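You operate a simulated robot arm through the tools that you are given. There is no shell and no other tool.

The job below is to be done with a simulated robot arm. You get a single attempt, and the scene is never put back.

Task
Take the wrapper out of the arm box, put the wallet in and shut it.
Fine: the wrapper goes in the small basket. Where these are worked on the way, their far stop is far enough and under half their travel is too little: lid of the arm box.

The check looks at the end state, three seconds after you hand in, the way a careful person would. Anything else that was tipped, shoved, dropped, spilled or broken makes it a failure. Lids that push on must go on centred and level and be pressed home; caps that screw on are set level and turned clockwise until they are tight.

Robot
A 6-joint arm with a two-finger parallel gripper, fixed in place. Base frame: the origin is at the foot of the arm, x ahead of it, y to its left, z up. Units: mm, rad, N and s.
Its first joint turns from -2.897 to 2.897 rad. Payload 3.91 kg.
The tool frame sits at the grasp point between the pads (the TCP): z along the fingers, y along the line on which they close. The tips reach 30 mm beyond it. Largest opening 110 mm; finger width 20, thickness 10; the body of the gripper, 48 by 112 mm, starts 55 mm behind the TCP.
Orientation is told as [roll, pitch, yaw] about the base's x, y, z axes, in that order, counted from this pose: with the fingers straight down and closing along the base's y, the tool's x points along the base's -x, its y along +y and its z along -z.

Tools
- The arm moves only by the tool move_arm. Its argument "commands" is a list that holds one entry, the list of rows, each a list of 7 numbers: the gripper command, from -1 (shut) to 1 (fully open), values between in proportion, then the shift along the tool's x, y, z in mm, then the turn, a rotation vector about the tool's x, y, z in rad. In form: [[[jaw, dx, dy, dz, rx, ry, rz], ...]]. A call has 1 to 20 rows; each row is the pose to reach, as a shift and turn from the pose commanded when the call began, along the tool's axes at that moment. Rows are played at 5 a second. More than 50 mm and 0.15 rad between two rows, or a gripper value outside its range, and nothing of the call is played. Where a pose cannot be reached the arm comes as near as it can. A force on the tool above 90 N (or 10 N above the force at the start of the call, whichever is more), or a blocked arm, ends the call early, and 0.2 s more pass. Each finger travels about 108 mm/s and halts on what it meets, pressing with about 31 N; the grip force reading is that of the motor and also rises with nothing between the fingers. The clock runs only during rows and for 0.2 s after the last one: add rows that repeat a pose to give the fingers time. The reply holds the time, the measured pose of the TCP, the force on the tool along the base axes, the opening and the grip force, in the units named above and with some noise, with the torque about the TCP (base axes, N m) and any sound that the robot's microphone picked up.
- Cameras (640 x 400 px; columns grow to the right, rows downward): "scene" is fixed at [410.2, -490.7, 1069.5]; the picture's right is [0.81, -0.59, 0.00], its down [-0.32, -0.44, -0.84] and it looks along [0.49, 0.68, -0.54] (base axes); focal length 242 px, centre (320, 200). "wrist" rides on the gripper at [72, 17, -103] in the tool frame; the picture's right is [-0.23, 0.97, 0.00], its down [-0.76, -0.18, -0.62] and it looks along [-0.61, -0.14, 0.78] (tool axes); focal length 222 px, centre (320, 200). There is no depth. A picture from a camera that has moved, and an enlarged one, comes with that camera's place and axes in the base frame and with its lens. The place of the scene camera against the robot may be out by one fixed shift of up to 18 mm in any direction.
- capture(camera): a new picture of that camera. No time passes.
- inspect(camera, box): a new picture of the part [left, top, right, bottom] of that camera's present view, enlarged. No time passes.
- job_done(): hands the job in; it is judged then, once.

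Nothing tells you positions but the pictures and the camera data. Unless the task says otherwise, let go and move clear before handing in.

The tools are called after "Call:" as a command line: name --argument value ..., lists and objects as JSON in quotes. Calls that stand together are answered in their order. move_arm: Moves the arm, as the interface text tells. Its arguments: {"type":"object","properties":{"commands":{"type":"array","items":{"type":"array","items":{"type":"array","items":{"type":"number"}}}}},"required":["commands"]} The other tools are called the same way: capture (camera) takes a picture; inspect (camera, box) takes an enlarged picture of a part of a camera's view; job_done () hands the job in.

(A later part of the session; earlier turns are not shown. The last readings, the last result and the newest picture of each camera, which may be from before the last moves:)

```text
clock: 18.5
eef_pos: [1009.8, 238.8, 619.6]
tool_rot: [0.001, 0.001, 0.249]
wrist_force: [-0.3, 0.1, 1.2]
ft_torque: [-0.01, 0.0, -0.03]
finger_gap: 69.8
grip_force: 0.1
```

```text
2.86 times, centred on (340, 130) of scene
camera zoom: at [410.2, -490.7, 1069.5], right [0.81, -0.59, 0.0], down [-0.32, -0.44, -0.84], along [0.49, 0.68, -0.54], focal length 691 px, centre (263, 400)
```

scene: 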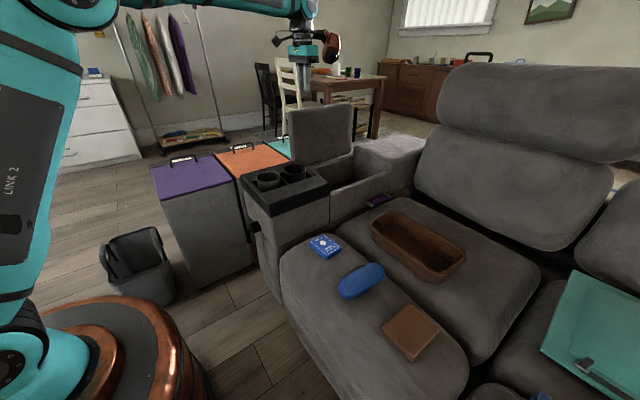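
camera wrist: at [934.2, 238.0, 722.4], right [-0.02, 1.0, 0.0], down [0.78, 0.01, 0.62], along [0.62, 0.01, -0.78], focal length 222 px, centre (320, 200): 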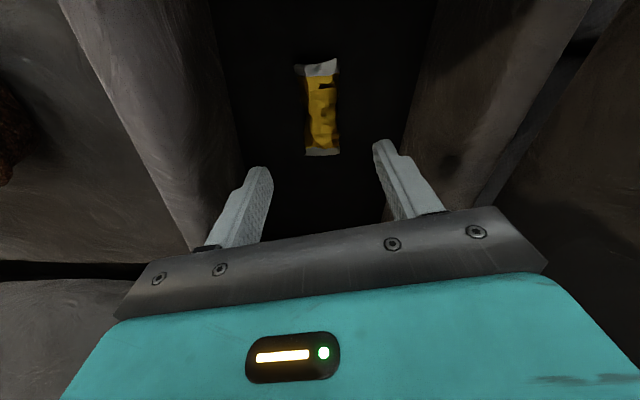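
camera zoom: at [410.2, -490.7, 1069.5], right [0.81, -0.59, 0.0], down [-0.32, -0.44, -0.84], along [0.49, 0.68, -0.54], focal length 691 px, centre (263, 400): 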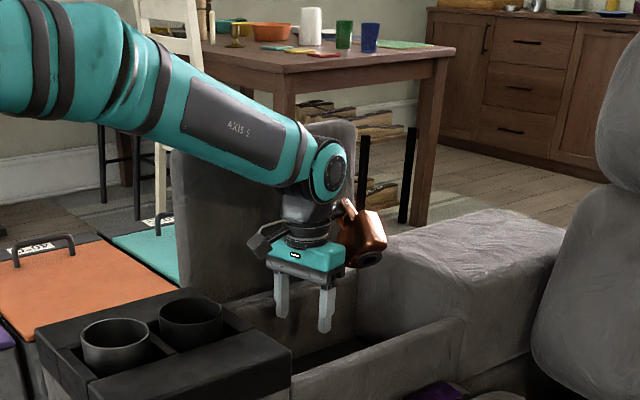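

Call:
inspect --camera "wrist" --box '[260, 40, 380, 170]'

Call:
inspect --camera "scene" --box '[310, 110, 370, 180]'

```text
3.08 times, centred on (320, 105) of wrist
camera zoom: at [934.2, 238.0, 722.4], right [-0.02, 1.0, 0.0], down [0.78, 0.01, 0.62], along [0.62, 0.01, -0.78], focal length 684 px, centre (320, 492)
```

zoom: 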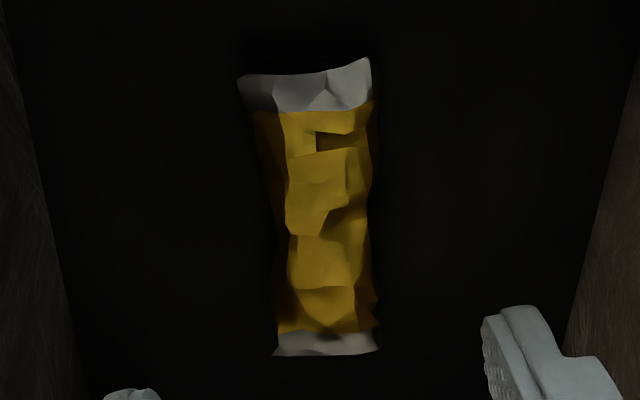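

```text
5.71 times, centred on (340, 145) of scene
camera zoom: at [410.2, -490.7, 1069.5], right [0.81, -0.59, 0.0], down [-0.32, -0.44, -0.84], along [0.49, 0.68, -0.54], focal length 1381 px, centre (206, 514)
```

zoom: 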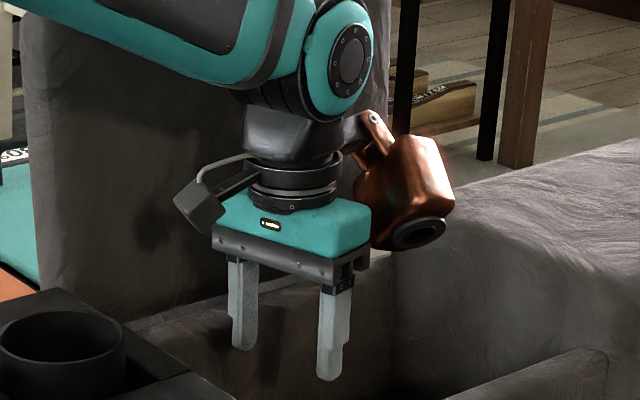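

The wrapper is centred near (1012, 238), about 42 mm wide, aligned almost along x. I'll keep descending carefully.

Call:
move_arm --commands '[[[0.27, 0, 0, 35, 0, 0, 0], [0.27, 0, 0, 70, 0, 0, 0], [0.27, 0, 0, 90, 0, 0, 0], [0.27, 0, 0, 90, 0, 0, 0]]]'

Call:
capture --camera "wrist"

Call:
inspect --camera "scene" --box '[270, 110, 390, 200]'

```text
clock: 19.5
eef_pos: [1012.5, 236.3, 528.8]
tool_rot: [0.0, 0.001, 0.248]
wrist_force: [-0.6, 0.2, 0.2]
ft_torque: [0.03, -0.03, -0.02]
finger_gap: 69.9
grip_force: 0.1
```

```text
taken
camera wrist: at [936.0, 234.9, 632.3], right [-0.02, 1.0, 0.0], down [0.78, 0.01, 0.62], along [0.62, 0.01, -0.78], focal length 222 px, centre (320, 200)
```

wrist: 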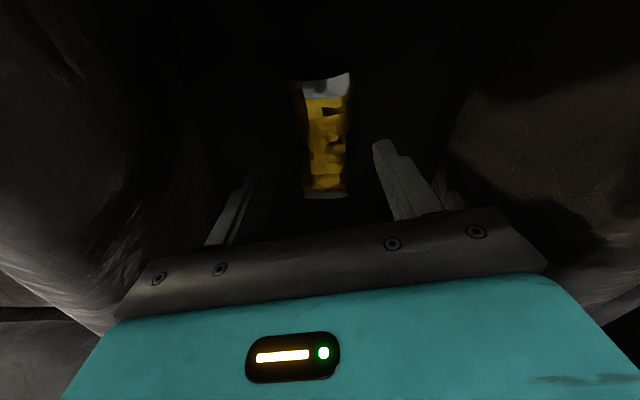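

```text
4.44 times, centred on (330, 155) of scene
camera zoom: at [410.2, -490.7, 1069.5], right [0.81, -0.59, 0.0], down [-0.32, -0.44, -0.84], along [0.49, 0.68, -0.54], focal length 1074 px, centre (276, 400)
```

zoom: 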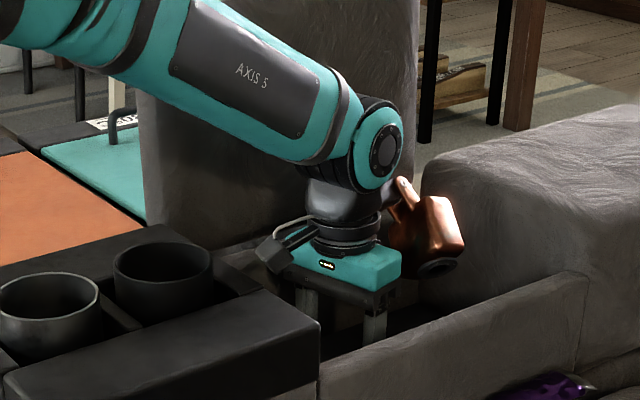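

Clearances look fine (camera box and copper part are inside the opening). I'll go down in smaller steps now, checking for floor contact.

Call:
move_arm --commands '[[[0.27, 0, 1, 15, 0, 0, 0], [0.27, 0, 1, 28, 0, 0, 0], [0.27, 0, 1, 28, 0, 0, 0]]]'

Call:
capture --camera "wrist"

Call:
inspect --camera "scene" --box '[270, 110, 390, 200]'

```text
clock: 20.3
eef_pos: [1010.8, 238.3, 501.0]
tool_rot: [0.001, 0.002, 0.249]
wrist_force: [0.9, 0.6, -0.1]
ft_torque: [0.0, -0.02, -0.02]
finger_gap: 70.1
grip_force: 0.0
```

```text
taken
camera wrist: at [935.6, 237.2, 603.6], right [-0.02, 1.0, 0.0], down [0.78, 0.01, 0.62], along [0.62, 0.01, -0.78], focal length 222 px, centre (320, 200)
```

wrist: 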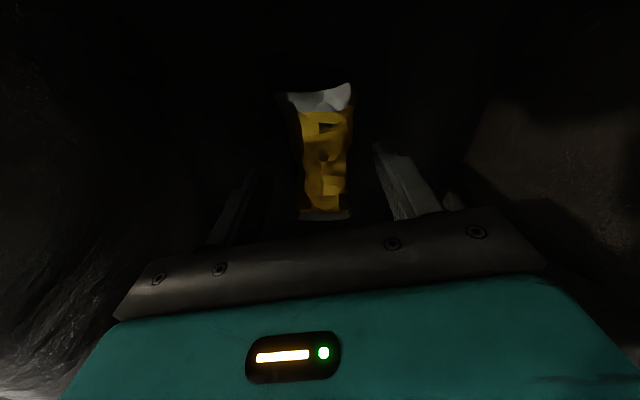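

```text
4.44 times, centred on (330, 155) of scene
camera zoom: at [410.2, -490.7, 1069.5], right [0.81, -0.59, 0.0], down [-0.32, -0.44, -0.84], along [0.49, 0.68, -0.54], focal length 1074 px, centre (276, 400)
```

zoom: 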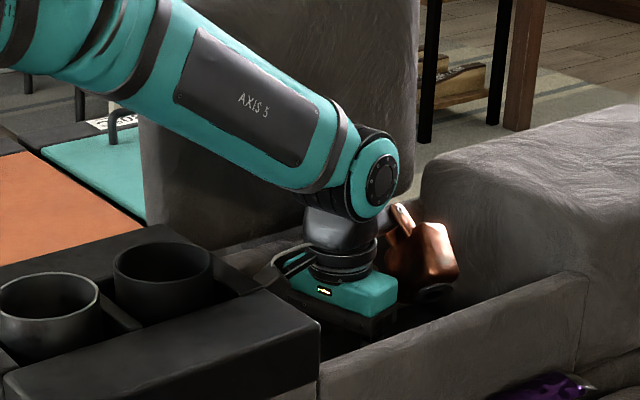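

No contact yet with tips at about z 471, and I place the wrapper ends near z 467. I'll go down 5 mm more and check the force.

Call:
move_arm --commands '[[[0.27, 0, 0, 3, 0, 0, 0], [0.27, 0, 0, 5, 0, 0, 0], [0.27, 0, 0, 5, 0, 0, 0]]]'

Call:
inspect --camera "wrist" --box '[200, 60, 460, 250]'

```text
clock: 21.1
eef_pos: [1011.1, 238.7, 494.9]
tool_rot: [0.0, 0.002, 0.249]
wrist_force: [-0.1, -1.2, -0.1]
ft_torque: [-0.01, -0.03, -0.03]
finger_gap: 69.8
grip_force: 0.0
```

```text
2.11 times, centred on (330, 155) of wrist
camera zoom: at [936.5, 237.1, 599.0], right [-0.02, 1.0, 0.0], down [0.78, 0.01, 0.62], along [0.62, 0.01, -0.78], focal length 468 px, centre (299, 295)
```

zoom: 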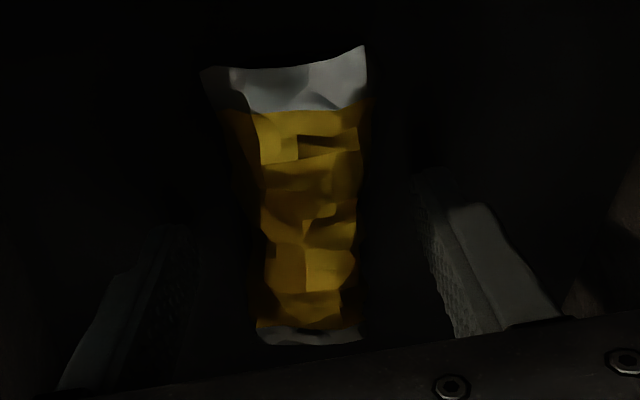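

Call:
move_arm --commands '[[[0.27, 0, 0, 2, 0, 0, 0], [0.27, 0, 0, 4, 0, 0, 0], [0.27, 0, 0, 4, 0, 0, 0]]]'

```text
clock: 21.9
eef_pos: [1013.1, 238.3, 493.1]
tool_rot: [0.001, 0.002, 0.248]
wrist_force: [-0.3, -0.3, 0.9]
ft_torque: [0.02, 0.01, -0.02]
finger_gap: 70.1
grip_force: 0.0
```

No floor contact yet. I'll step down a little more.

Call:
move_arm --commands '[[[0.27, 0, 0, 2, 0, 0, 0], [0.27, 0, 0, 4, 0, 0, 0], [0.27, 0, 0, 4, 0, 0, 0]]]'

Call:
inspect --camera "wrist" --box '[200, 60, 460, 250]'

```text
clock: 22.7
eef_pos: [1012.2, 238.1, 489.1]
tool_rot: [0.001, 0.001, 0.248]
wrist_force: [-0.4, 0.0, 0.4]
ft_torque: [0.01, 0.02, -0.01]
finger_gap: 69.8
grip_force: 0.1
```

```text
2.11 times, centred on (330, 155) of wrist
camera zoom: at [937.0, 236.9, 591.8], right [-0.02, 1.0, 0.0], down [0.78, 0.01, 0.62], along [0.62, 0.01, -0.78], focal length 468 px, centre (299, 295)
```

zoom: 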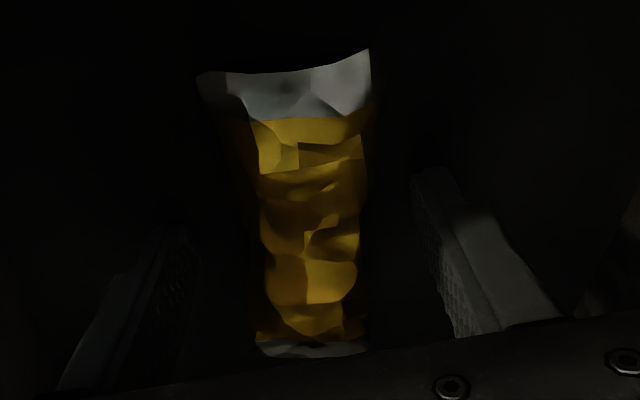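

Call:
move_arm --commands '[[[0.27, 0, 0, 2, 0, 0, 0], [0.27, 0, 0, 4, 0, 0, 0], [0.27, 0, 0, 6, 0, 0, 0], [0.27, 0, 0, 6, 0, 0, 0]]]'

Call:
inspect --camera "scene" --box '[270, 110, 390, 200]'

```text
clock: 23.7
eef_pos: [1012.8, 237.6, 484.5]
tool_rot: [-0.002, -0.001, 0.248]
wrist_force: [-1.8, -1.6, 10.6]
ft_torque: [0.38, 0.16, 0.11]
finger_gap: 69.7
grip_force: 0.1
```

```text
4.44 times, centred on (330, 155) of scene
camera zoom: at [410.2, -490.7, 1069.5], right [0.81, -0.59, 0.0], down [-0.32, -0.44, -0.84], along [0.49, 0.68, -0.54], focal length 1074 px, centre (276, 400)
```

zoom: 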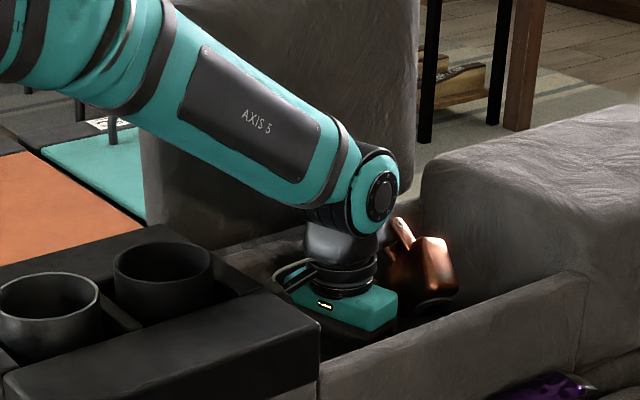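

Light contact (about 10 N, at a fingertip) tells me the floor is near z 454. I'll raise 2 mm and close on the wrapper.

Call:
move_arm --commands '[[[0.27, 0, 0, -2, 0, 0, 0], [0.0, 0, 0, -2, 0, 0, 0], [-0.4, 0, 0, -2, 0, 0, 0], [-1, 0, 0, -2, 0, 0, 0], [-1, 0, 0, -2, 0, 0, 0], [-1, 0, 0, -2, 0, 0, 0]]]'

Call:
inspect --camera "wrist" --box '[200, 60, 460, 250]'

```text
clock: 25.1
eef_pos: [1012.3, 237.8, 485.1]
tool_rot: [0.001, 0.002, 0.247]
wrist_force: [-0.5, -0.7, 2.6]
ft_torque: [-0.01, 0.06, 0.06]
finger_gap: 39.8
grip_force: 31.0
```

```text
2.11 times, centred on (330, 155) of wrist
camera zoom: at [936.3, 236.6, 589.2], right [-0.02, 1.0, 0.0], down [0.78, 0.01, 0.62], along [0.62, 0.01, -0.78], focal length 468 px, centre (299, 295)
```

zoom: 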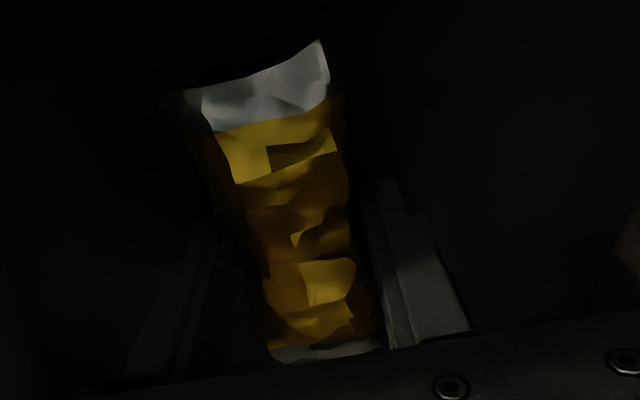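

The wrapper is gripped (gap 39.8 mm) and has aligned to the fingers. I'll lift straight up.

Call:
move_arm --commands '[[[-1, 0, 0, -15, 0, 0, 0], [-1, 0, 0, -40, 0, 0, 0], [-1, 0, 0, -75, 0, 0, 0], [-1, 0, 0, -115, 0, 0, 0], [-1, 0, 0, -155, 0, 0, 0], [-1, 0, 0, -195, 0, 0, 0], [-1, 0, 0, -235, 0, 0, 0], [-1, 0, 0, -275, 0, 0, 0], [-1, 0, 0, -315, 0, 0, 0], [-1, 0, 0, -315, 0, 0, 0]]]'

Call:
capture --camera "wrist"

Call:
capture --camera "scene"

```text
clock: 27.3
eef_pos: [1015.1, 240.5, 799.6]
tool_rot: [-0.001, 0.001, 0.246]
wrist_force: [0.4, -0.2, -0.9]
ft_torque: [-0.02, 0.04, -0.01]
finger_gap: 40.7
grip_force: 30.6
```

```text
taken
camera wrist: at [939.3, 238.6, 902.5], right [-0.02, 1.0, 0.0], down [0.78, 0.01, 0.62], along [0.62, 0.01, -0.78], focal length 222 px, centre (320, 200)
```

wrist: 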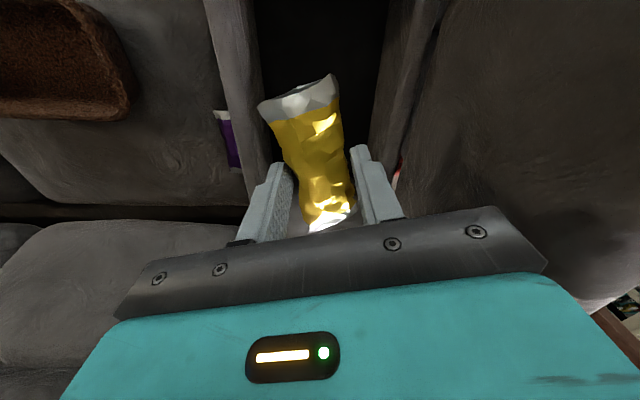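

```text
taken
```

scene: 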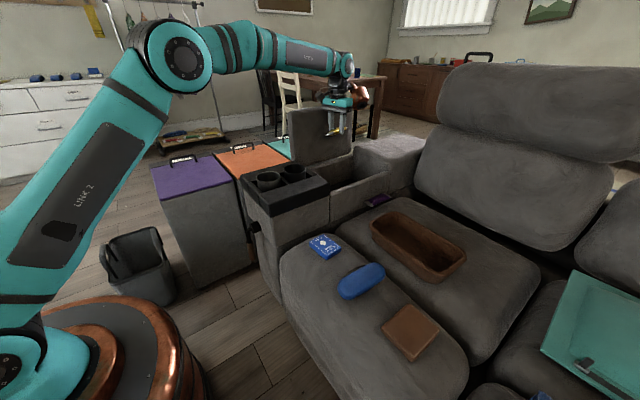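

The wrapper is out of the box. I'll carry it across toward the basket and stop short to get a good view of the basket.

Call:
move_arm --commands '[[[-1, 23.7, -38.3, -2, 0, 0, 0.025], [-1, 47.4, -76.6, -4, 0, 0, 0.05], [-1, 71.1, -115, -6, 0, 0, 0.075], [-1, 94.8, -153.3, -8, 0, 0, 0.1], [-1, 118.5, -191.6, -10, 0, 0, 0.125], [-1, 142.2, -230, -12, 0, 0, 0.15], [-1, 165.9, -268.3, -14, 0, 0, 0.175], [-1, 189.6, -306.6, -16, 0, 0, 0.2], [-1, 213.3, -345, -18, 0, 0, 0.225], [-1, 237, -383.3, -20, 0, 0, 0.25], [-1, 237, -383.3, -20, 0, 0, 0.25]]]'

Call:
capture --camera "wrist"

Call:
capture --camera "scene"

```text
clock: 29.7
eef_pos: [876.3, -192.5, 819.1]
tool_rot: [0.0, 0.002, -0.002]
wrist_force: [0.5, -0.2, -0.2]
ft_torque: [0.0, 0.0, -0.03]
finger_gap: 40.8
grip_force: 31.0
```

```text
taken
camera wrist: at [802.1, -175.3, 922.7], right [0.23, 0.97, 0.0], down [0.76, -0.18, 0.62], along [0.61, -0.14, -0.78], focal length 222 px, centre (320, 200)
```

wrist: 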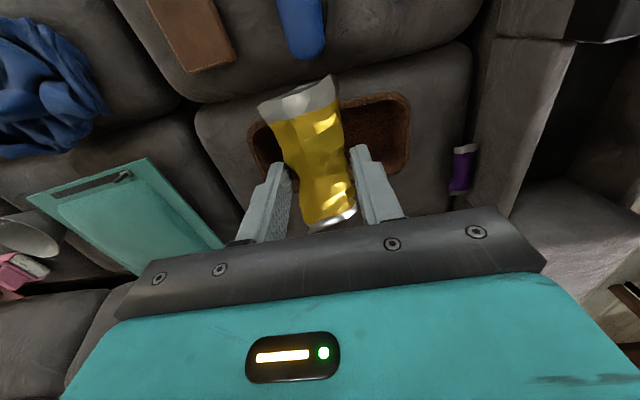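

```text
taken
```

scene: 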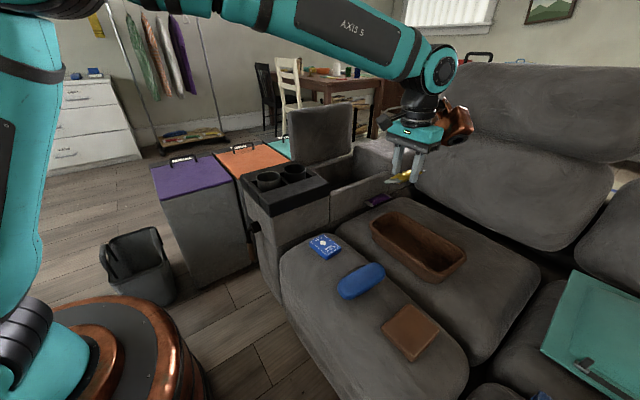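

The basket is visible behind the wrapper. I'll zoom to get its rim and orientation.

Call:
inspect --camera "wrist" --box '[180, 60, 480, 250]'

Call:
inspect --camera "scene" --box '[340, 140, 500, 300]'

```text
2.11 times, centred on (330, 155) of wrist
camera zoom: at [802.1, -175.3, 922.7], right [0.23, 0.97, 0.0], down [0.76, -0.18, 0.62], along [0.61, -0.14, -0.78], focal length 468 px, centre (299, 295)
```

zoom: 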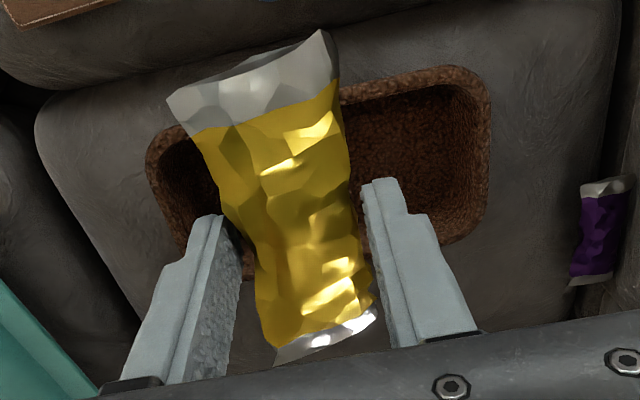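

```text
2.50 times, centred on (420, 220) of scene
camera zoom: at [410.2, -490.7, 1069.5], right [0.81, -0.59, 0.0], down [-0.32, -0.44, -0.84], along [0.49, 0.68, -0.54], focal length 604 px, centre (70, 150)
```

zoom: 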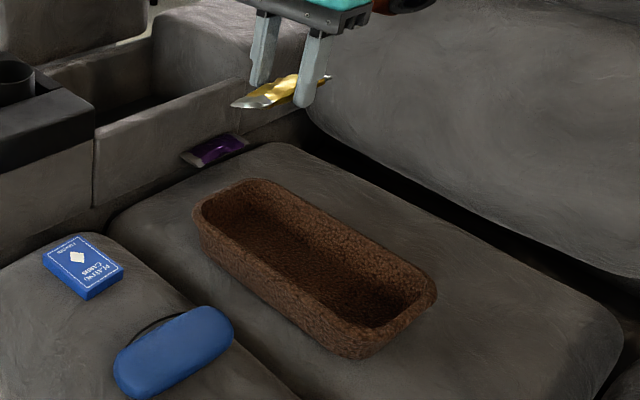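

Basket centre is about (993, -195), long axis nearly along y, rim near z 540. I'll move over it and turn the gripper so the wrapper lies lengthwise.

Call:
move_arm --commands '[[[-1, -10.6, -0.2, 6, 0, 0, -0.136], [-1, -21.2, -0.5, 12, 0, 0, -0.272], [-1, -31.9, -0.7, 18, 0, 0, -0.409], [-1, -42.5, -0.9, 24, 0, 0, -0.545], [-1, -53.2, -1.1, 30, 0, 0, -0.682], [-1, -63.8, -1.4, 36, 0, 0, -0.818], [-1, -74.5, -1.6, 42, 0, 0, -0.955], [-1, -85.1, -1.8, 48, 0, 0, -1.091], [-1, -95.7, -2, 54, 0, 0, -1.227], [-1, -106.4, -2.3, 60, 0, 0, -1.364], [-1, -117, -2.5, 70, 0, 0, -1.5], [-1, -117, -2.5, 70, 0, 0, -1.5]]]'

Call:
capture --camera "wrist"

Call:
inspect --camera "scene" --box '[340, 100, 520, 280]'

```text
clock: 32.3
eef_pos: [993.3, -192.2, 750.9]
tool_rot: [0.002, 0.001, 1.498]
wrist_force: [-0.2, -0.4, 0.4]
ft_torque: [0.01, -0.01, -0.01]
finger_gap: 40.4
grip_force: 30.9
```

```text
taken
camera wrist: at [969.9, -263.3, 853.5], right [-0.96, 0.3, 0.0], down [0.23, 0.75, 0.62], along [0.18, 0.59, -0.78], focal length 222 px, centre (320, 200)
```

wrist: 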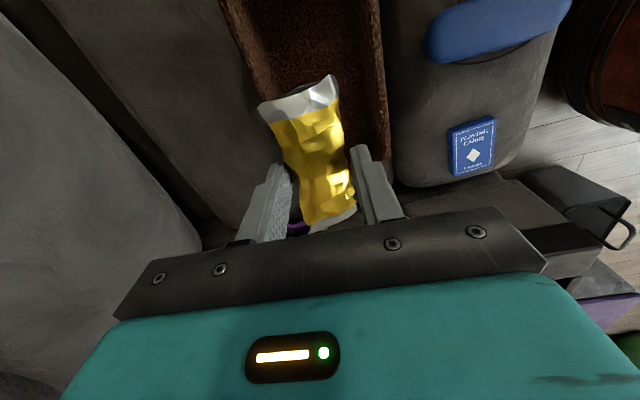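

```text
2.22 times, centred on (430, 190) of scene
camera zoom: at [410.2, -490.7, 1069.5], right [0.81, -0.59, 0.0], down [-0.32, -0.44, -0.84], along [0.49, 0.68, -0.54], focal length 537 px, centre (76, 222)
```

zoom: 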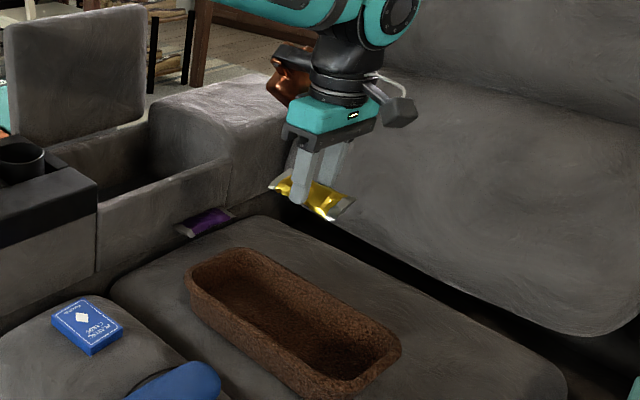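

The wrapper is lined up over the basket. I'll lower it toward the basket and check partway.

Call:
move_arm --commands '[[[-1, 0, 0, 40, 0, 0, 0], [-1, 0, 0, 80, 0, 0, 0], [-1, 0, 0, 120, 0, 0, 0], [-1, 0, 0, 150, 0, 0, 0], [-1, 0, 0, 150, 0, 0, 0]]]'

Call:
capture --camera "wrist"

Call:
inspect --camera "scene" --box '[340, 120, 520, 300]'

```text
clock: 33.5
eef_pos: [994.5, -193.5, 595.2]
tool_rot: [0.001, -0.001, 1.497]
wrist_force: [-0.3, 0.2, 0.1]
ft_torque: [-0.02, 0.01, -0.02]
finger_gap: 40.6
grip_force: 31.3
```

```text
taken
camera wrist: at [971.0, -264.6, 699.7], right [-0.95, 0.3, 0.0], down [0.23, 0.75, 0.62], along [0.18, 0.59, -0.78], focal length 222 px, centre (320, 200)
```

wrist: 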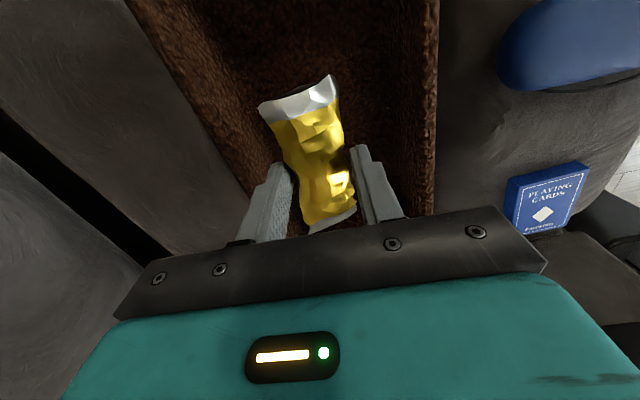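

```text
2.22 times, centred on (430, 210) of scene
camera zoom: at [410.2, -490.7, 1069.5], right [0.81, -0.59, 0.0], down [-0.32, -0.44, -0.84], along [0.49, 0.68, -0.54], focal length 537 px, centre (76, 178)
```

zoom: 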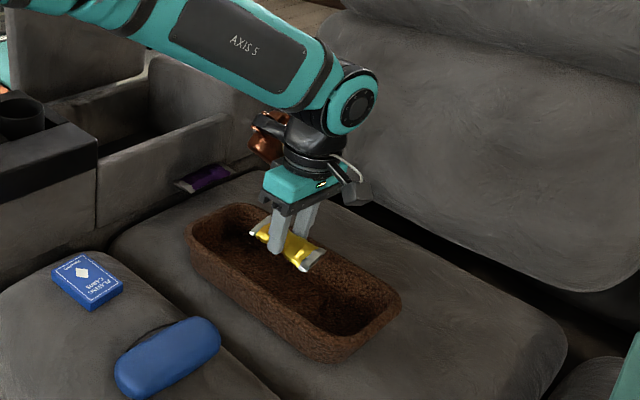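

Call:
move_arm --commands '[[[-1, 0, 0, 25, 0, 0, 0], [-1, 0, 0, 45, 0, 0, 0], [-1, 0, 0, 45, 0, 0, 0]]]'

Call:
capture --camera "wrist"

Call:
inspect --camera "scene" --box '[360, 150, 480, 290]'

```text
clock: 34.3
eef_pos: [992.3, -194.0, 555.2]
tool_rot: [0.003, -0.001, 1.499]
wrist_force: [0.3, -0.2, -0.4]
ft_torque: [-0.05, 0.0, 0.02]
finger_gap: 40.7
grip_force: 30.7
```

```text
taken
camera wrist: at [969.3, -264.5, 658.4], right [-0.95, 0.3, 0.0], down [0.23, 0.75, 0.62], along [0.18, 0.59, -0.78], focal length 222 px, centre (320, 200)
```

wrist: 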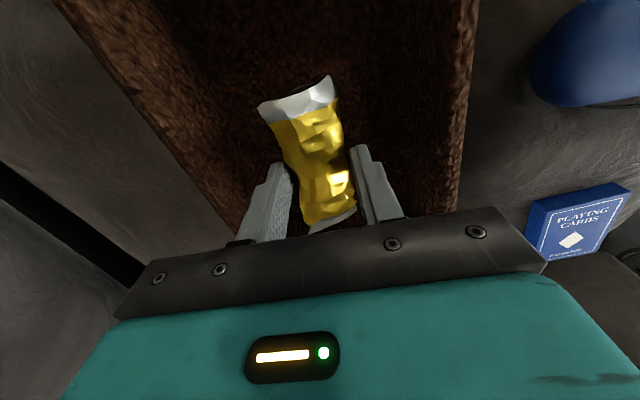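

```text
2.86 times, centred on (420, 220) of scene
camera zoom: at [410.2, -490.7, 1069.5], right [0.81, -0.59, 0.0], down [-0.32, -0.44, -0.84], along [0.49, 0.68, -0.54], focal length 691 px, centre (34, 143)
```

zoom: 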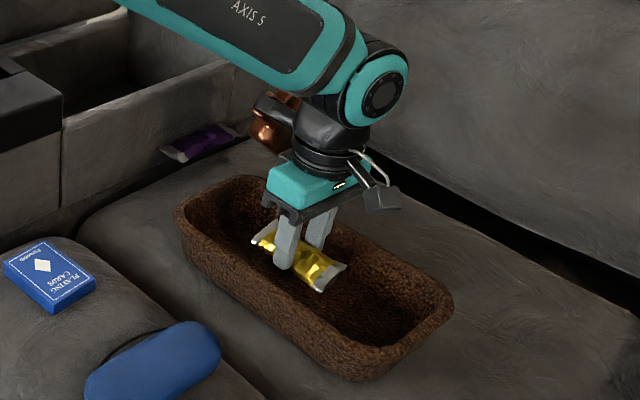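

The wrapper is well inside the rim outline. I'll lower a bit further before releasing so it only drops a little.

Call:
move_arm --commands '[[[-1, 0, 0, 8, 0, 0, 0], [-1, 0, 0, 16, 0, 0, 0], [-1, 0, 0, 22, 0, 0, 0], [-1, 0, 0, 22, 0, 0, 0]]]'

Call:
inspect --camera "scene" --box '[360, 150, 480, 290]'

```text
clock: 35.3
eef_pos: [994.1, -194.5, 535.0]
tool_rot: [0.003, 0.0, 1.498]
wrist_force: [0.0, 0.5, -0.8]
ft_torque: [-0.05, -0.01, -0.03]
finger_gap: 40.4
grip_force: 30.5
```

```text
2.86 times, centred on (420, 220) of scene
camera zoom: at [410.2, -490.7, 1069.5], right [0.81, -0.59, 0.0], down [-0.32, -0.44, -0.84], along [0.49, 0.68, -0.54], focal length 691 px, centre (34, 143)
```

zoom: 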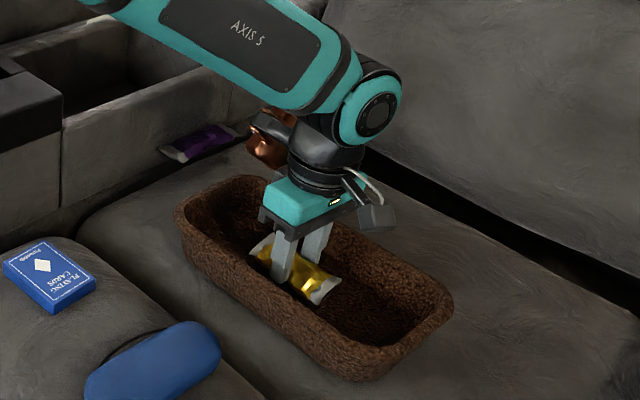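

Call:
move_arm --commands '[[[-1, 0, 0, 5, 0, 0, 0], [-1, 0, 0, 10, 0, 0, 0], [-1, 0, 0, 10, 0, 0, 0]]]'

Call:
inspect --camera "scene" --box '[360, 150, 480, 290]'

```text
clock: 36.1
eef_pos: [995.4, -193.3, 525.0]
tool_rot: [-0.001, 0.002, 1.498]
wrist_force: [1.1, 1.1, 23.8]
ft_torque: [0.04, 0.19, -0.04]
finger_gap: 40.7
grip_force: 30.5
```

```text
2.86 times, centred on (420, 220) of scene
camera zoom: at [410.2, -490.7, 1069.5], right [0.81, -0.59, 0.0], down [-0.32, -0.44, -0.84], along [0.49, 0.68, -0.54], focal length 691 px, centre (34, 143)
```

zoom: 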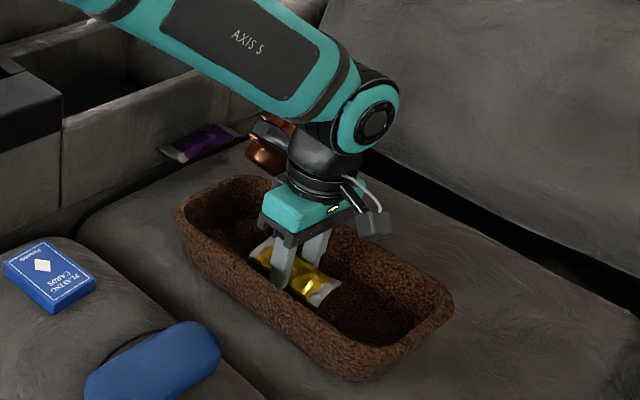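

Light floor contact in the basket. I'll raise 2 mm, release, and go straight up.

Call:
move_arm --commands '[[[-1, 0, 0, -2, 0, 0, 0], [-0.1, 0, 0, -2, 0, 0, 0], [0.05, 0, 0, -2, 0, 0, 0], [0.05, 0, 0, -2, 0, 0, 0], [0.05, 0, 0, -20, 0, 0, 0], [0.05, 0, 0, -55, 0, 0, 0], [0.05, 0, 0, -95, 0, 0, 0], [0.05, 0, 0, -140, 0, 0, 0], [0.05, 0, 0, -185, 0, 0, 0], [0.05, 0, 0, -225, 0, 0, 0], [0.05, 0, 0, -225, 0, 0, 0]]]'

Call:
capture --camera "wrist"

Call:
capture --camera "scene"

```text
clock: 38.5
eef_pos: [993.2, -193.4, 749.3]
tool_rot: [0.001, 0.001, 1.498]
wrist_force: [-0.6, -0.1, -0.9]
ft_torque: [-0.04, -0.02, 0.0]
finger_gap: 57.8
grip_force: 0.2
```

```text
taken
camera wrist: at [968.6, -263.6, 851.6], right [-0.95, 0.3, 0.0], down [0.23, 0.75, 0.62], along [0.18, 0.59, -0.78], focal length 222 px, centre (320, 200)
```

wrist: 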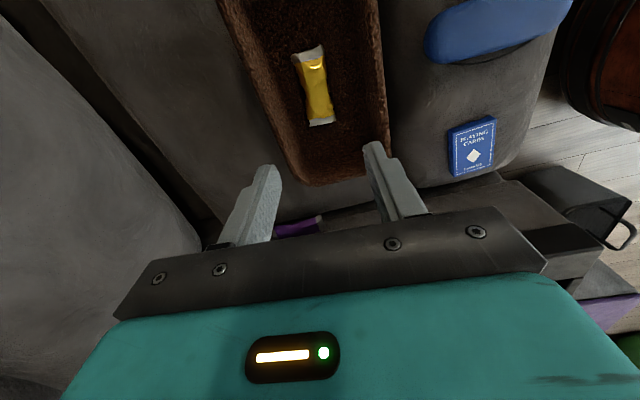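

```text
taken
```

scene: 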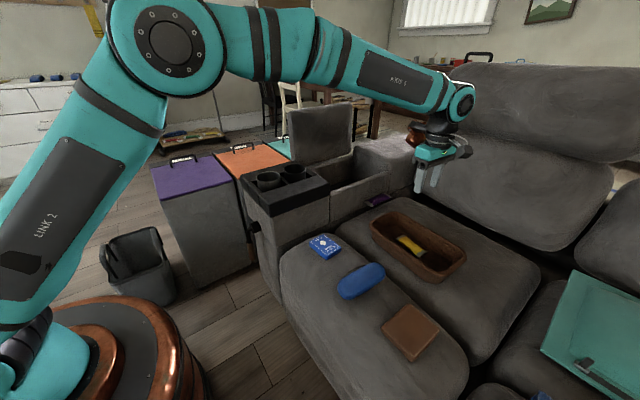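

The wrapper lies flat in the basket. Next is the wallet: I'll move back and over it, turning the gripper to yaw 0 for a view.

Call:
move_arm --commands '[[[0.3, 17.3, 29.1, -2, 0, 0, 0.136], [0.5, 34.6, 58.3, -4, 0, 0, 0.272], [0.8, 51.8, 87.4, -6, 0, 0, 0.409], [1, 69.1, 116.5, -8, 0, 0, 0.545], [1, 86.4, 145.6, -10, 0, 0, 0.682], [1, 103.7, 174.8, -12, 0, 0, 0.818], [1, 121, 203.9, -14, 0, 0, 0.955], [1, 138.3, 233, -16, 0, 0, 1.091], [1, 155.5, 262.1, -18, 0, 0, 1.227], [1, 172.8, 291.3, -20, 0, 0, 1.364], [1, 190.1, 320.4, -20, 0, 0, 1.5], [1, 190.1, 320.4, -20, 0, 0, 1.5]]]'

Call:
capture --camera "wrist"

Call:
inspect --camera "scene" --box '[340, 250, 480, 380]'

```text
clock: 41.1
eef_pos: [661.1, -357.7, 767.8]
tool_rot: [-0.001, 0.002, -0.005]
wrist_force: [-0.4, 0.4, -0.1]
ft_torque: [-0.01, 0.03, 0.03]
finger_gap: 110.1
grip_force: 0.0
```

```text
taken
camera wrist: at [586.2, -340.3, 871.1], right [0.23, 0.97, 0.0], down [0.76, -0.18, 0.62], along [0.61, -0.14, -0.78], focal length 222 px, centre (320, 200)
```

wrist: 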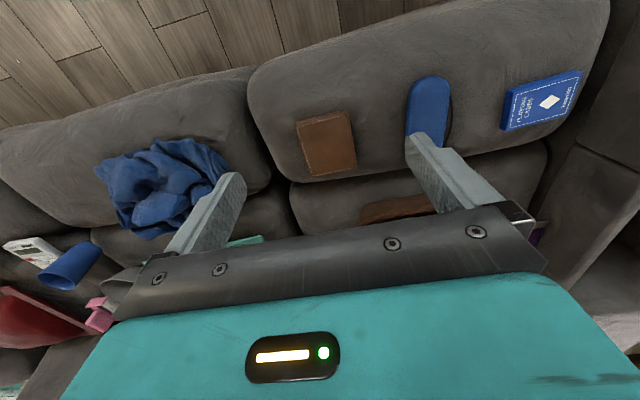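

```text
3.08 times, centred on (410, 315) of scene
camera zoom: at [410.2, -490.7, 1069.5], right [0.81, -0.59, 0.0], down [-0.32, -0.44, -0.84], along [0.49, 0.68, -0.54], focal length 744 px, centre (43, -154)
```

zoom: 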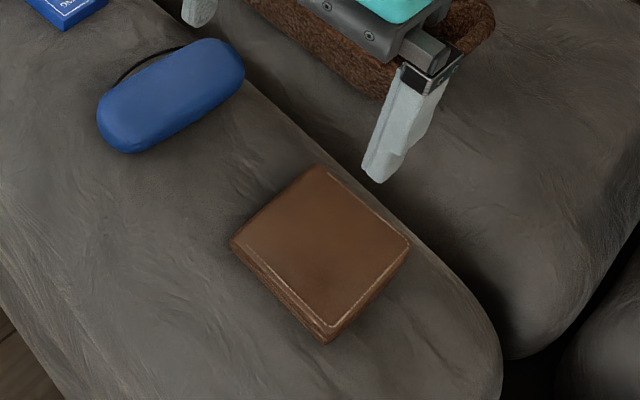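

Call:
inspect --camera "wrist" --box '[260, 90, 420, 200]'

```text
3.64 times, centred on (340, 145) of wrist
camera zoom: at [586.2, -340.3, 871.1], right [0.23, 0.97, 0.0], down [0.76, -0.18, 0.62], along [0.61, -0.14, -0.78], focal length 808 px, centre (247, 400)
```

zoom: 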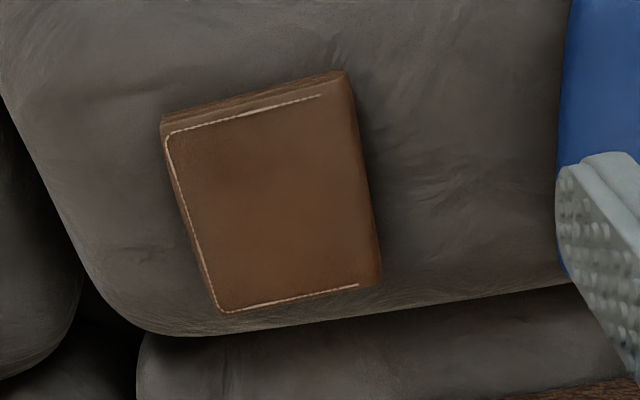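

The wallet is about 100 × 84 mm, nearly axis-aligned, centred near (758, -364) with top z≈508. I'll move above it with open jaws and check the centring.

Call:
move_arm --commands '[[[1, -24.5, -1.2, 35, 0, 0, 0], [1, -49, -2.5, 70, 0, 0, 0], [1, -73.5, -3.7, 105, 0, 0, 0], [1, -98, -5, 140, 0, 0, 0], [1, -98, -5, 140, 0, 0, 0]]]'

Call:
capture --camera "wrist"

Call:
inspect --camera "scene" --box '[340, 200, 480, 380]'

```text
clock: 42.3
eef_pos: [758.7, -365.1, 628.9]
tool_rot: [0.0, 0.001, -0.001]
wrist_force: [-0.3, -0.3, -0.1]
ft_torque: [-0.02, 0.02, -0.03]
finger_gap: 110.1
grip_force: 0.1
```

```text
taken
camera wrist: at [685.1, -347.7, 731.5], right [0.23, 0.97, 0.0], down [0.76, -0.18, 0.62], along [0.61, -0.14, -0.78], focal length 222 px, centre (320, 200)
```

wrist: 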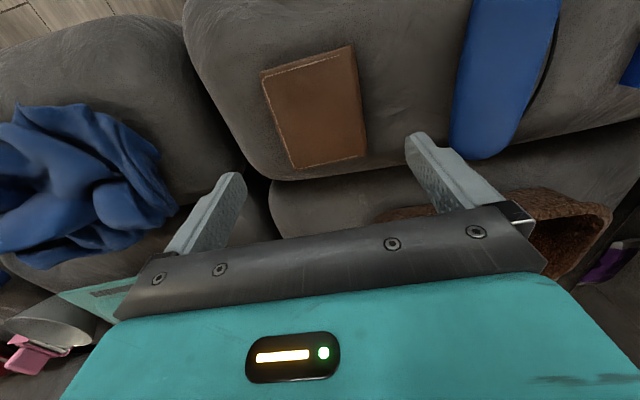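

```text
2.22 times, centred on (410, 290) of scene
camera zoom: at [410.2, -490.7, 1069.5], right [0.81, -0.59, 0.0], down [-0.32, -0.44, -0.84], along [0.49, 0.68, -0.54], focal length 537 px, centre (120, 0)
```

zoom: 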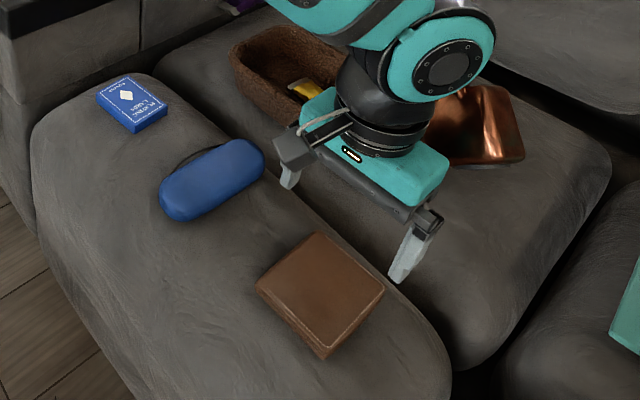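

Call:
inspect --camera "wrist" --box '[220, 30, 440, 190]'

```text
2.50 times, centred on (330, 110) of wrist
camera zoom: at [685.1, -347.7, 731.5], right [0.23, 0.97, 0.0], down [0.76, -0.18, 0.62], along [0.61, -0.14, -0.78], focal length 555 px, centre (295, 425)
```

zoom: 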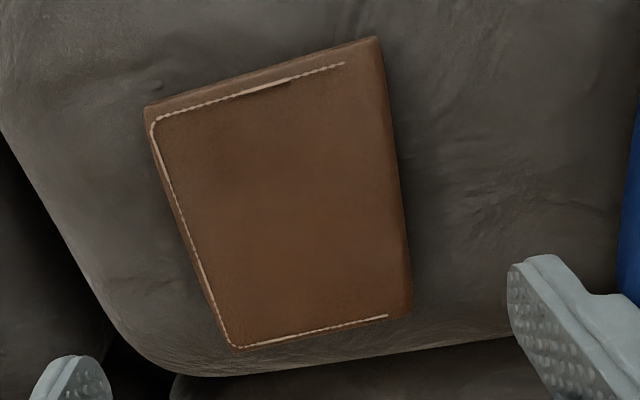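

Centred well: wallet spans y -406 to -323 and x 709 to 810, top z≈507. Descending over it.

Call:
move_arm --commands '[[[1, 0, 0, 40, 0, 0, 0], [1, 0, 0, 80, 0, 0, 0], [1, 0, 0, 100, 0, 0, 0], [1, 0, 0, 100, 0, 0, 0]]]'

Call:
capture --camera "wrist"

Call:
inspect --camera "scene" --box '[340, 230, 480, 380]'

```text
clock: 43.3
eef_pos: [759.3, -366.7, 527.6]
tool_rot: [0.0, 0.002, -0.001]
wrist_force: [-0.6, 0.0, -0.5]
ft_torque: [0.0, -0.05, 0.02]
finger_gap: 110.1
grip_force: 0.0
```

```text
taken
camera wrist: at [686.0, -349.7, 631.0], right [0.23, 0.97, 0.0], down [0.76, -0.18, 0.62], along [0.61, -0.14, -0.78], focal length 222 px, centre (320, 200)
```

wrist: 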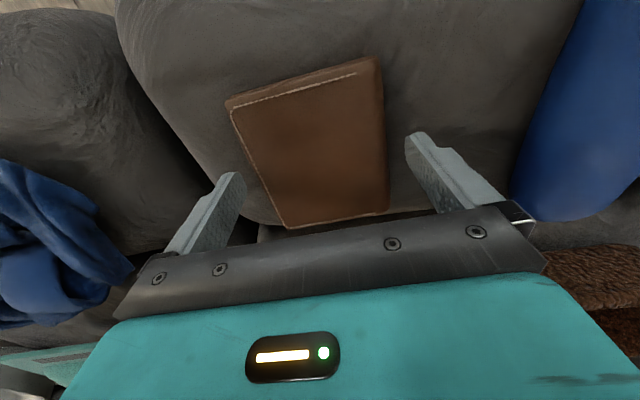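

```text
2.67 times, centred on (410, 305) of scene
camera zoom: at [410.2, -490.7, 1069.5], right [0.81, -0.59, 0.0], down [-0.32, -0.44, -0.84], along [0.49, 0.68, -0.54], focal length 645 px, centre (80, -80)
```

zoom: 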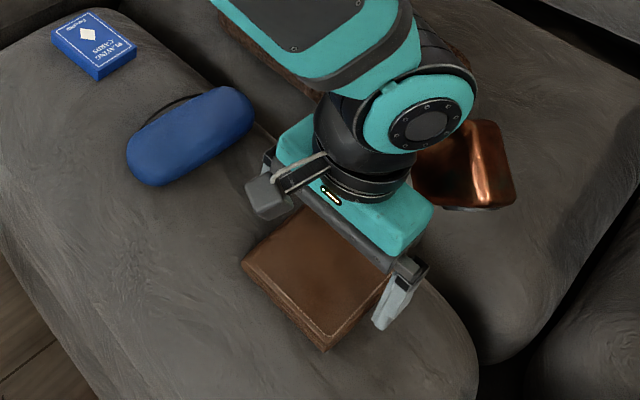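

The fingers straddle the wallet. A few more millimetres down, watching the force.

Call:
move_arm --commands '[[[1, 0, 0, 3, 0, 0, 0], [1, 0, 0, 6, 0, 0, 0], [1, 0, 0, 6, 0, 0, 0]]]'

Call:
inspect --camera "scene" --box '[380, 280, 450, 350]'

```text
clock: 44.1
eef_pos: [758.3, -366.4, 523.6]
tool_rot: [0.001, 0.001, -0.002]
wrist_force: [0.8, 0.3, -0.5]
ft_torque: [-0.02, -0.01, 0.0]
finger_gap: 109.9
grip_force: 0.0
```

```text
5.71 times, centred on (415, 315) of scene
camera zoom: at [410.2, -490.7, 1069.5], right [0.81, -0.59, 0.0], down [-0.32, -0.44, -0.84], along [0.49, 0.68, -0.54], focal length 1381 px, centre (-223, -457)
```

zoom: 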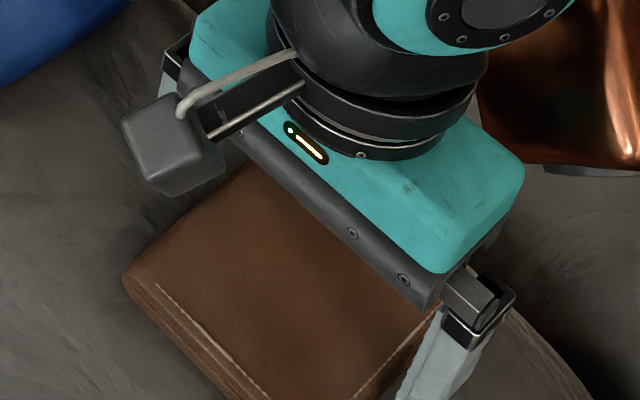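

Call:
move_arm --commands '[[[1, 0, 0, 2, 0, 0, 0], [1, 0, 0, 4, 0, 0, 0], [1, 0, 0, 4, 0, 0, 0]]]'

```text
clock: 44.9
eef_pos: [758.1, -365.0, 518.7]
tool_rot: [0.001, 0.001, -0.002]
wrist_force: [0.2, -0.4, -0.9]
ft_torque: [-0.02, -0.01, 0.0]
finger_gap: 109.9
grip_force: 0.1
```

No seat contact and the tips are about 18 mm below the wallet top. I'll close the jaws.

Call:
move_arm --commands '[[[0.7, 0, 0, 0, 0, 0, 0], [0.4, 0, 0, 0, 0, 0, 0], [-1, 0, 0, 0, 0, 0, 0], [-1, 0, 0, 0, 0, 0, 0], [-1, 0, 0, 0, 0, 0, 0]]]'

Call:
capture --camera "wrist"

```text
clock: 46.1
eef_pos: [758.0, -365.1, 518.8]
tool_rot: [0.001, 0.001, -0.003]
wrist_force: [-0.4, -0.1, 0.1]
ft_torque: [0.07, 0.03, 0.05]
finger_gap: 91.1
grip_force: 30.8
```

```text
taken
camera wrist: at [684.2, -347.7, 621.7], right [0.23, 0.97, 0.0], down [0.76, -0.18, 0.62], along [0.61, -0.14, -0.78], focal length 222 px, centre (320, 200)
```

wrist: 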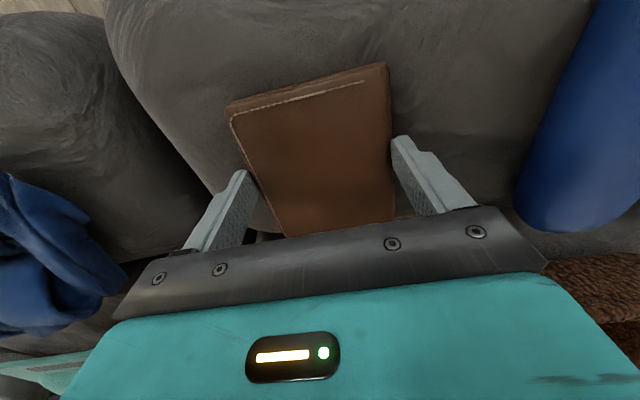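

The wallet is gripped (gap 91 mm). Lifting it straight up.

Call:
move_arm --commands '[[[-1, 0, 0, -8, 0, 0, 0], [-1, 0, 0, -25, 0, 0, 0], [-1, 0, 0, -55, 0, 0, 0], [-1, 0, 0, -95, 0, 0, 0], [-1, 0, 0, -135, 0, 0, 0], [-1, 0, 0, -175, 0, 0, 0], [-1, 0, 0, -215, 0, 0, 0], [-1, 0, 0, -255, 0, 0, 0], [-1, 0, 0, -285, 0, 0, 0], [-1, 0, 0, -285, 0, 0, 0]]]'

Call:
capture --camera "wrist"

Call:
capture --camera "scene"

```text
clock: 48.3
eef_pos: [755.6, -366.1, 802.3]
tool_rot: [-0.001, 0.003, -0.001]
wrist_force: [0.6, -0.3, -1.0]
ft_torque: [-0.02, 0.0, 0.01]
finger_gap: 91.1
grip_force: 31.1
```

```text
taken
camera wrist: at [681.8, -348.8, 905.3], right [0.23, 0.97, 0.0], down [0.76, -0.18, 0.62], along [0.61, -0.14, -0.78], focal length 222 px, centre (320, 200)
```

wrist: 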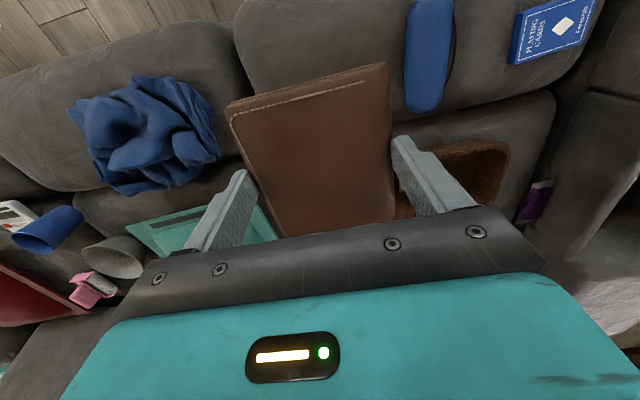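

```text
taken
```

scene: 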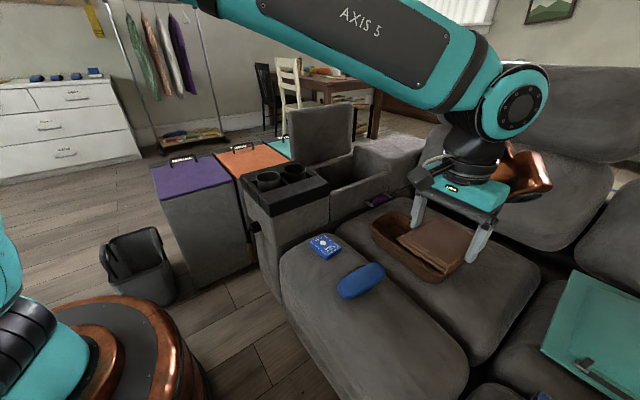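

The wallet is held level. I'll carry it over to above the open box.

Call:
move_arm --commands '[[[-1, -18.4, 43, 0, 0, 0, -0.018], [-1, -36.7, 86, 0, 0, 0, -0.036], [-1, -55, 129, 0, 0, 0, -0.054], [-1, -73.4, 172, 0, 0, 0, -0.071], [-1, -91.8, 215, 0, 0, 0, -0.089], [-1, -110, 258, 0, 0, 0, -0.107], [-1, -128.5, 301.5, 0, 0, 0, -0.125], [-1, -146.9, 344.5, 0, 0, 0, -0.143], [-1, -165.2, 387.6, 0, 0, 0, -0.161], [-1, -183.6, 430.7, 0, 0, 0, -0.179], [-1, -202, 473.8, 0, 0, 0, -0.196], [-1, -220.3, 517, 0, 0, 0, -0.214], [-1, -238.7, 560, 0, 0, 0, -0.232], [-1, -257, 603, 0, 0, 0, -0.25], [-1, -257, 603, 0, 0, 0, -0.25]]]'

Call:
capture --camera "wrist"

Call:
capture --camera "scene"

```text
clock: 51.5
eef_pos: [1018.7, 237.2, 799.2]
tool_rot: [0.001, 0.0, 0.249]
wrist_force: [-0.5, 0.8, -0.1]
ft_torque: [-0.03, 0.04, -0.04]
finger_gap: 91.1
grip_force: 31.4
```

```text
taken
camera wrist: at [942.8, 235.7, 902.4], right [-0.02, 1.0, 0.0], down [0.78, 0.01, 0.62], along [0.62, 0.01, -0.78], focal length 222 px, centre (320, 200)
```

wrist: 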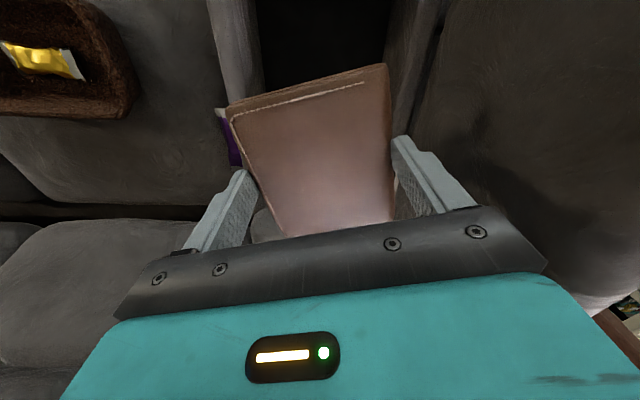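

```text
taken
```

scene: 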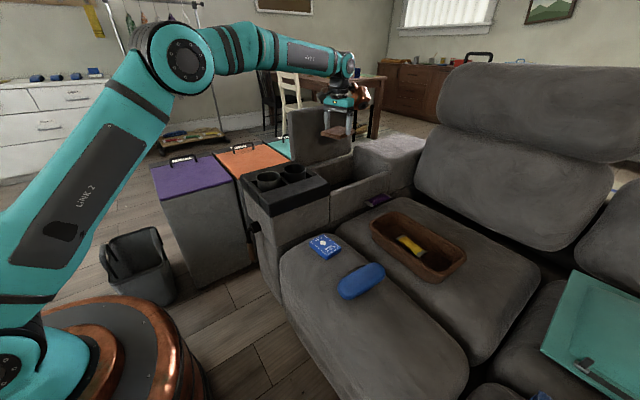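

Above the box. I'll lower the wallet in, staying on the earlier safe line.

Call:
move_arm --commands '[[[-1, 0, 4, 40, 0, 0, 0], [-1, 0, 4, 80, 0, 0, 0], [-1, 0, 4, 120, 0, 0, 0], [-1, 0, 4, 160, 0, 0, 0], [-1, 0, 4, 200, 0, 0, 0], [-1, 0, 4, 235, 0, 0, 0], [-1, 0, 4, 235, 0, 0, 0]]]'

Call:
capture --camera "wrist"

Call:
inspect --camera "scene" --box '[260, 90, 400, 200]'

```text
clock: 53.1
eef_pos: [1019.5, 240.4, 569.5]
tool_rot: [-0.001, 0.003, 0.25]
wrist_force: [-1.1, 0.2, -0.2]
ft_torque: [0.02, -0.02, 0.02]
finger_gap: 91.2
grip_force: 30.9
```

```text
taken
camera wrist: at [944.3, 238.8, 672.1], right [-0.02, 1.0, 0.0], down [0.78, 0.01, 0.62], along [0.62, 0.01, -0.78], focal length 222 px, centre (320, 200)
```

wrist: 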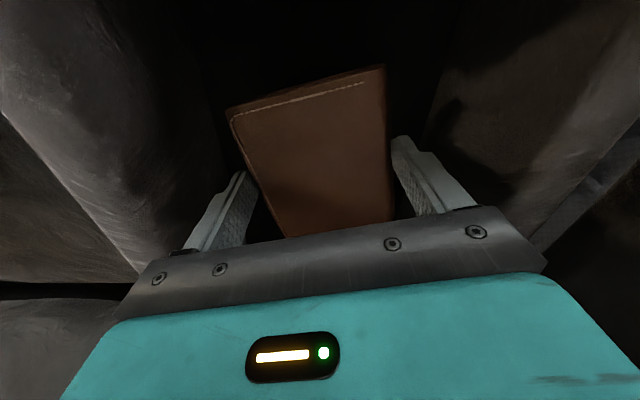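

```text
3.64 times, centred on (330, 145) of scene
camera zoom: at [410.2, -490.7, 1069.5], right [0.81, -0.59, 0.0], down [-0.32, -0.44, -0.84], along [0.49, 0.68, -0.54], focal length 879 px, centre (284, 400)
```

zoom: 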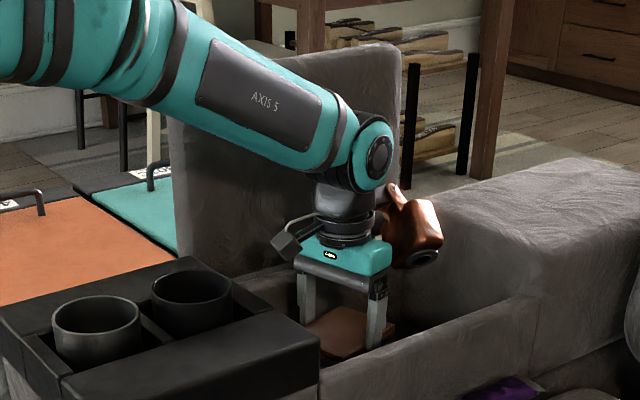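

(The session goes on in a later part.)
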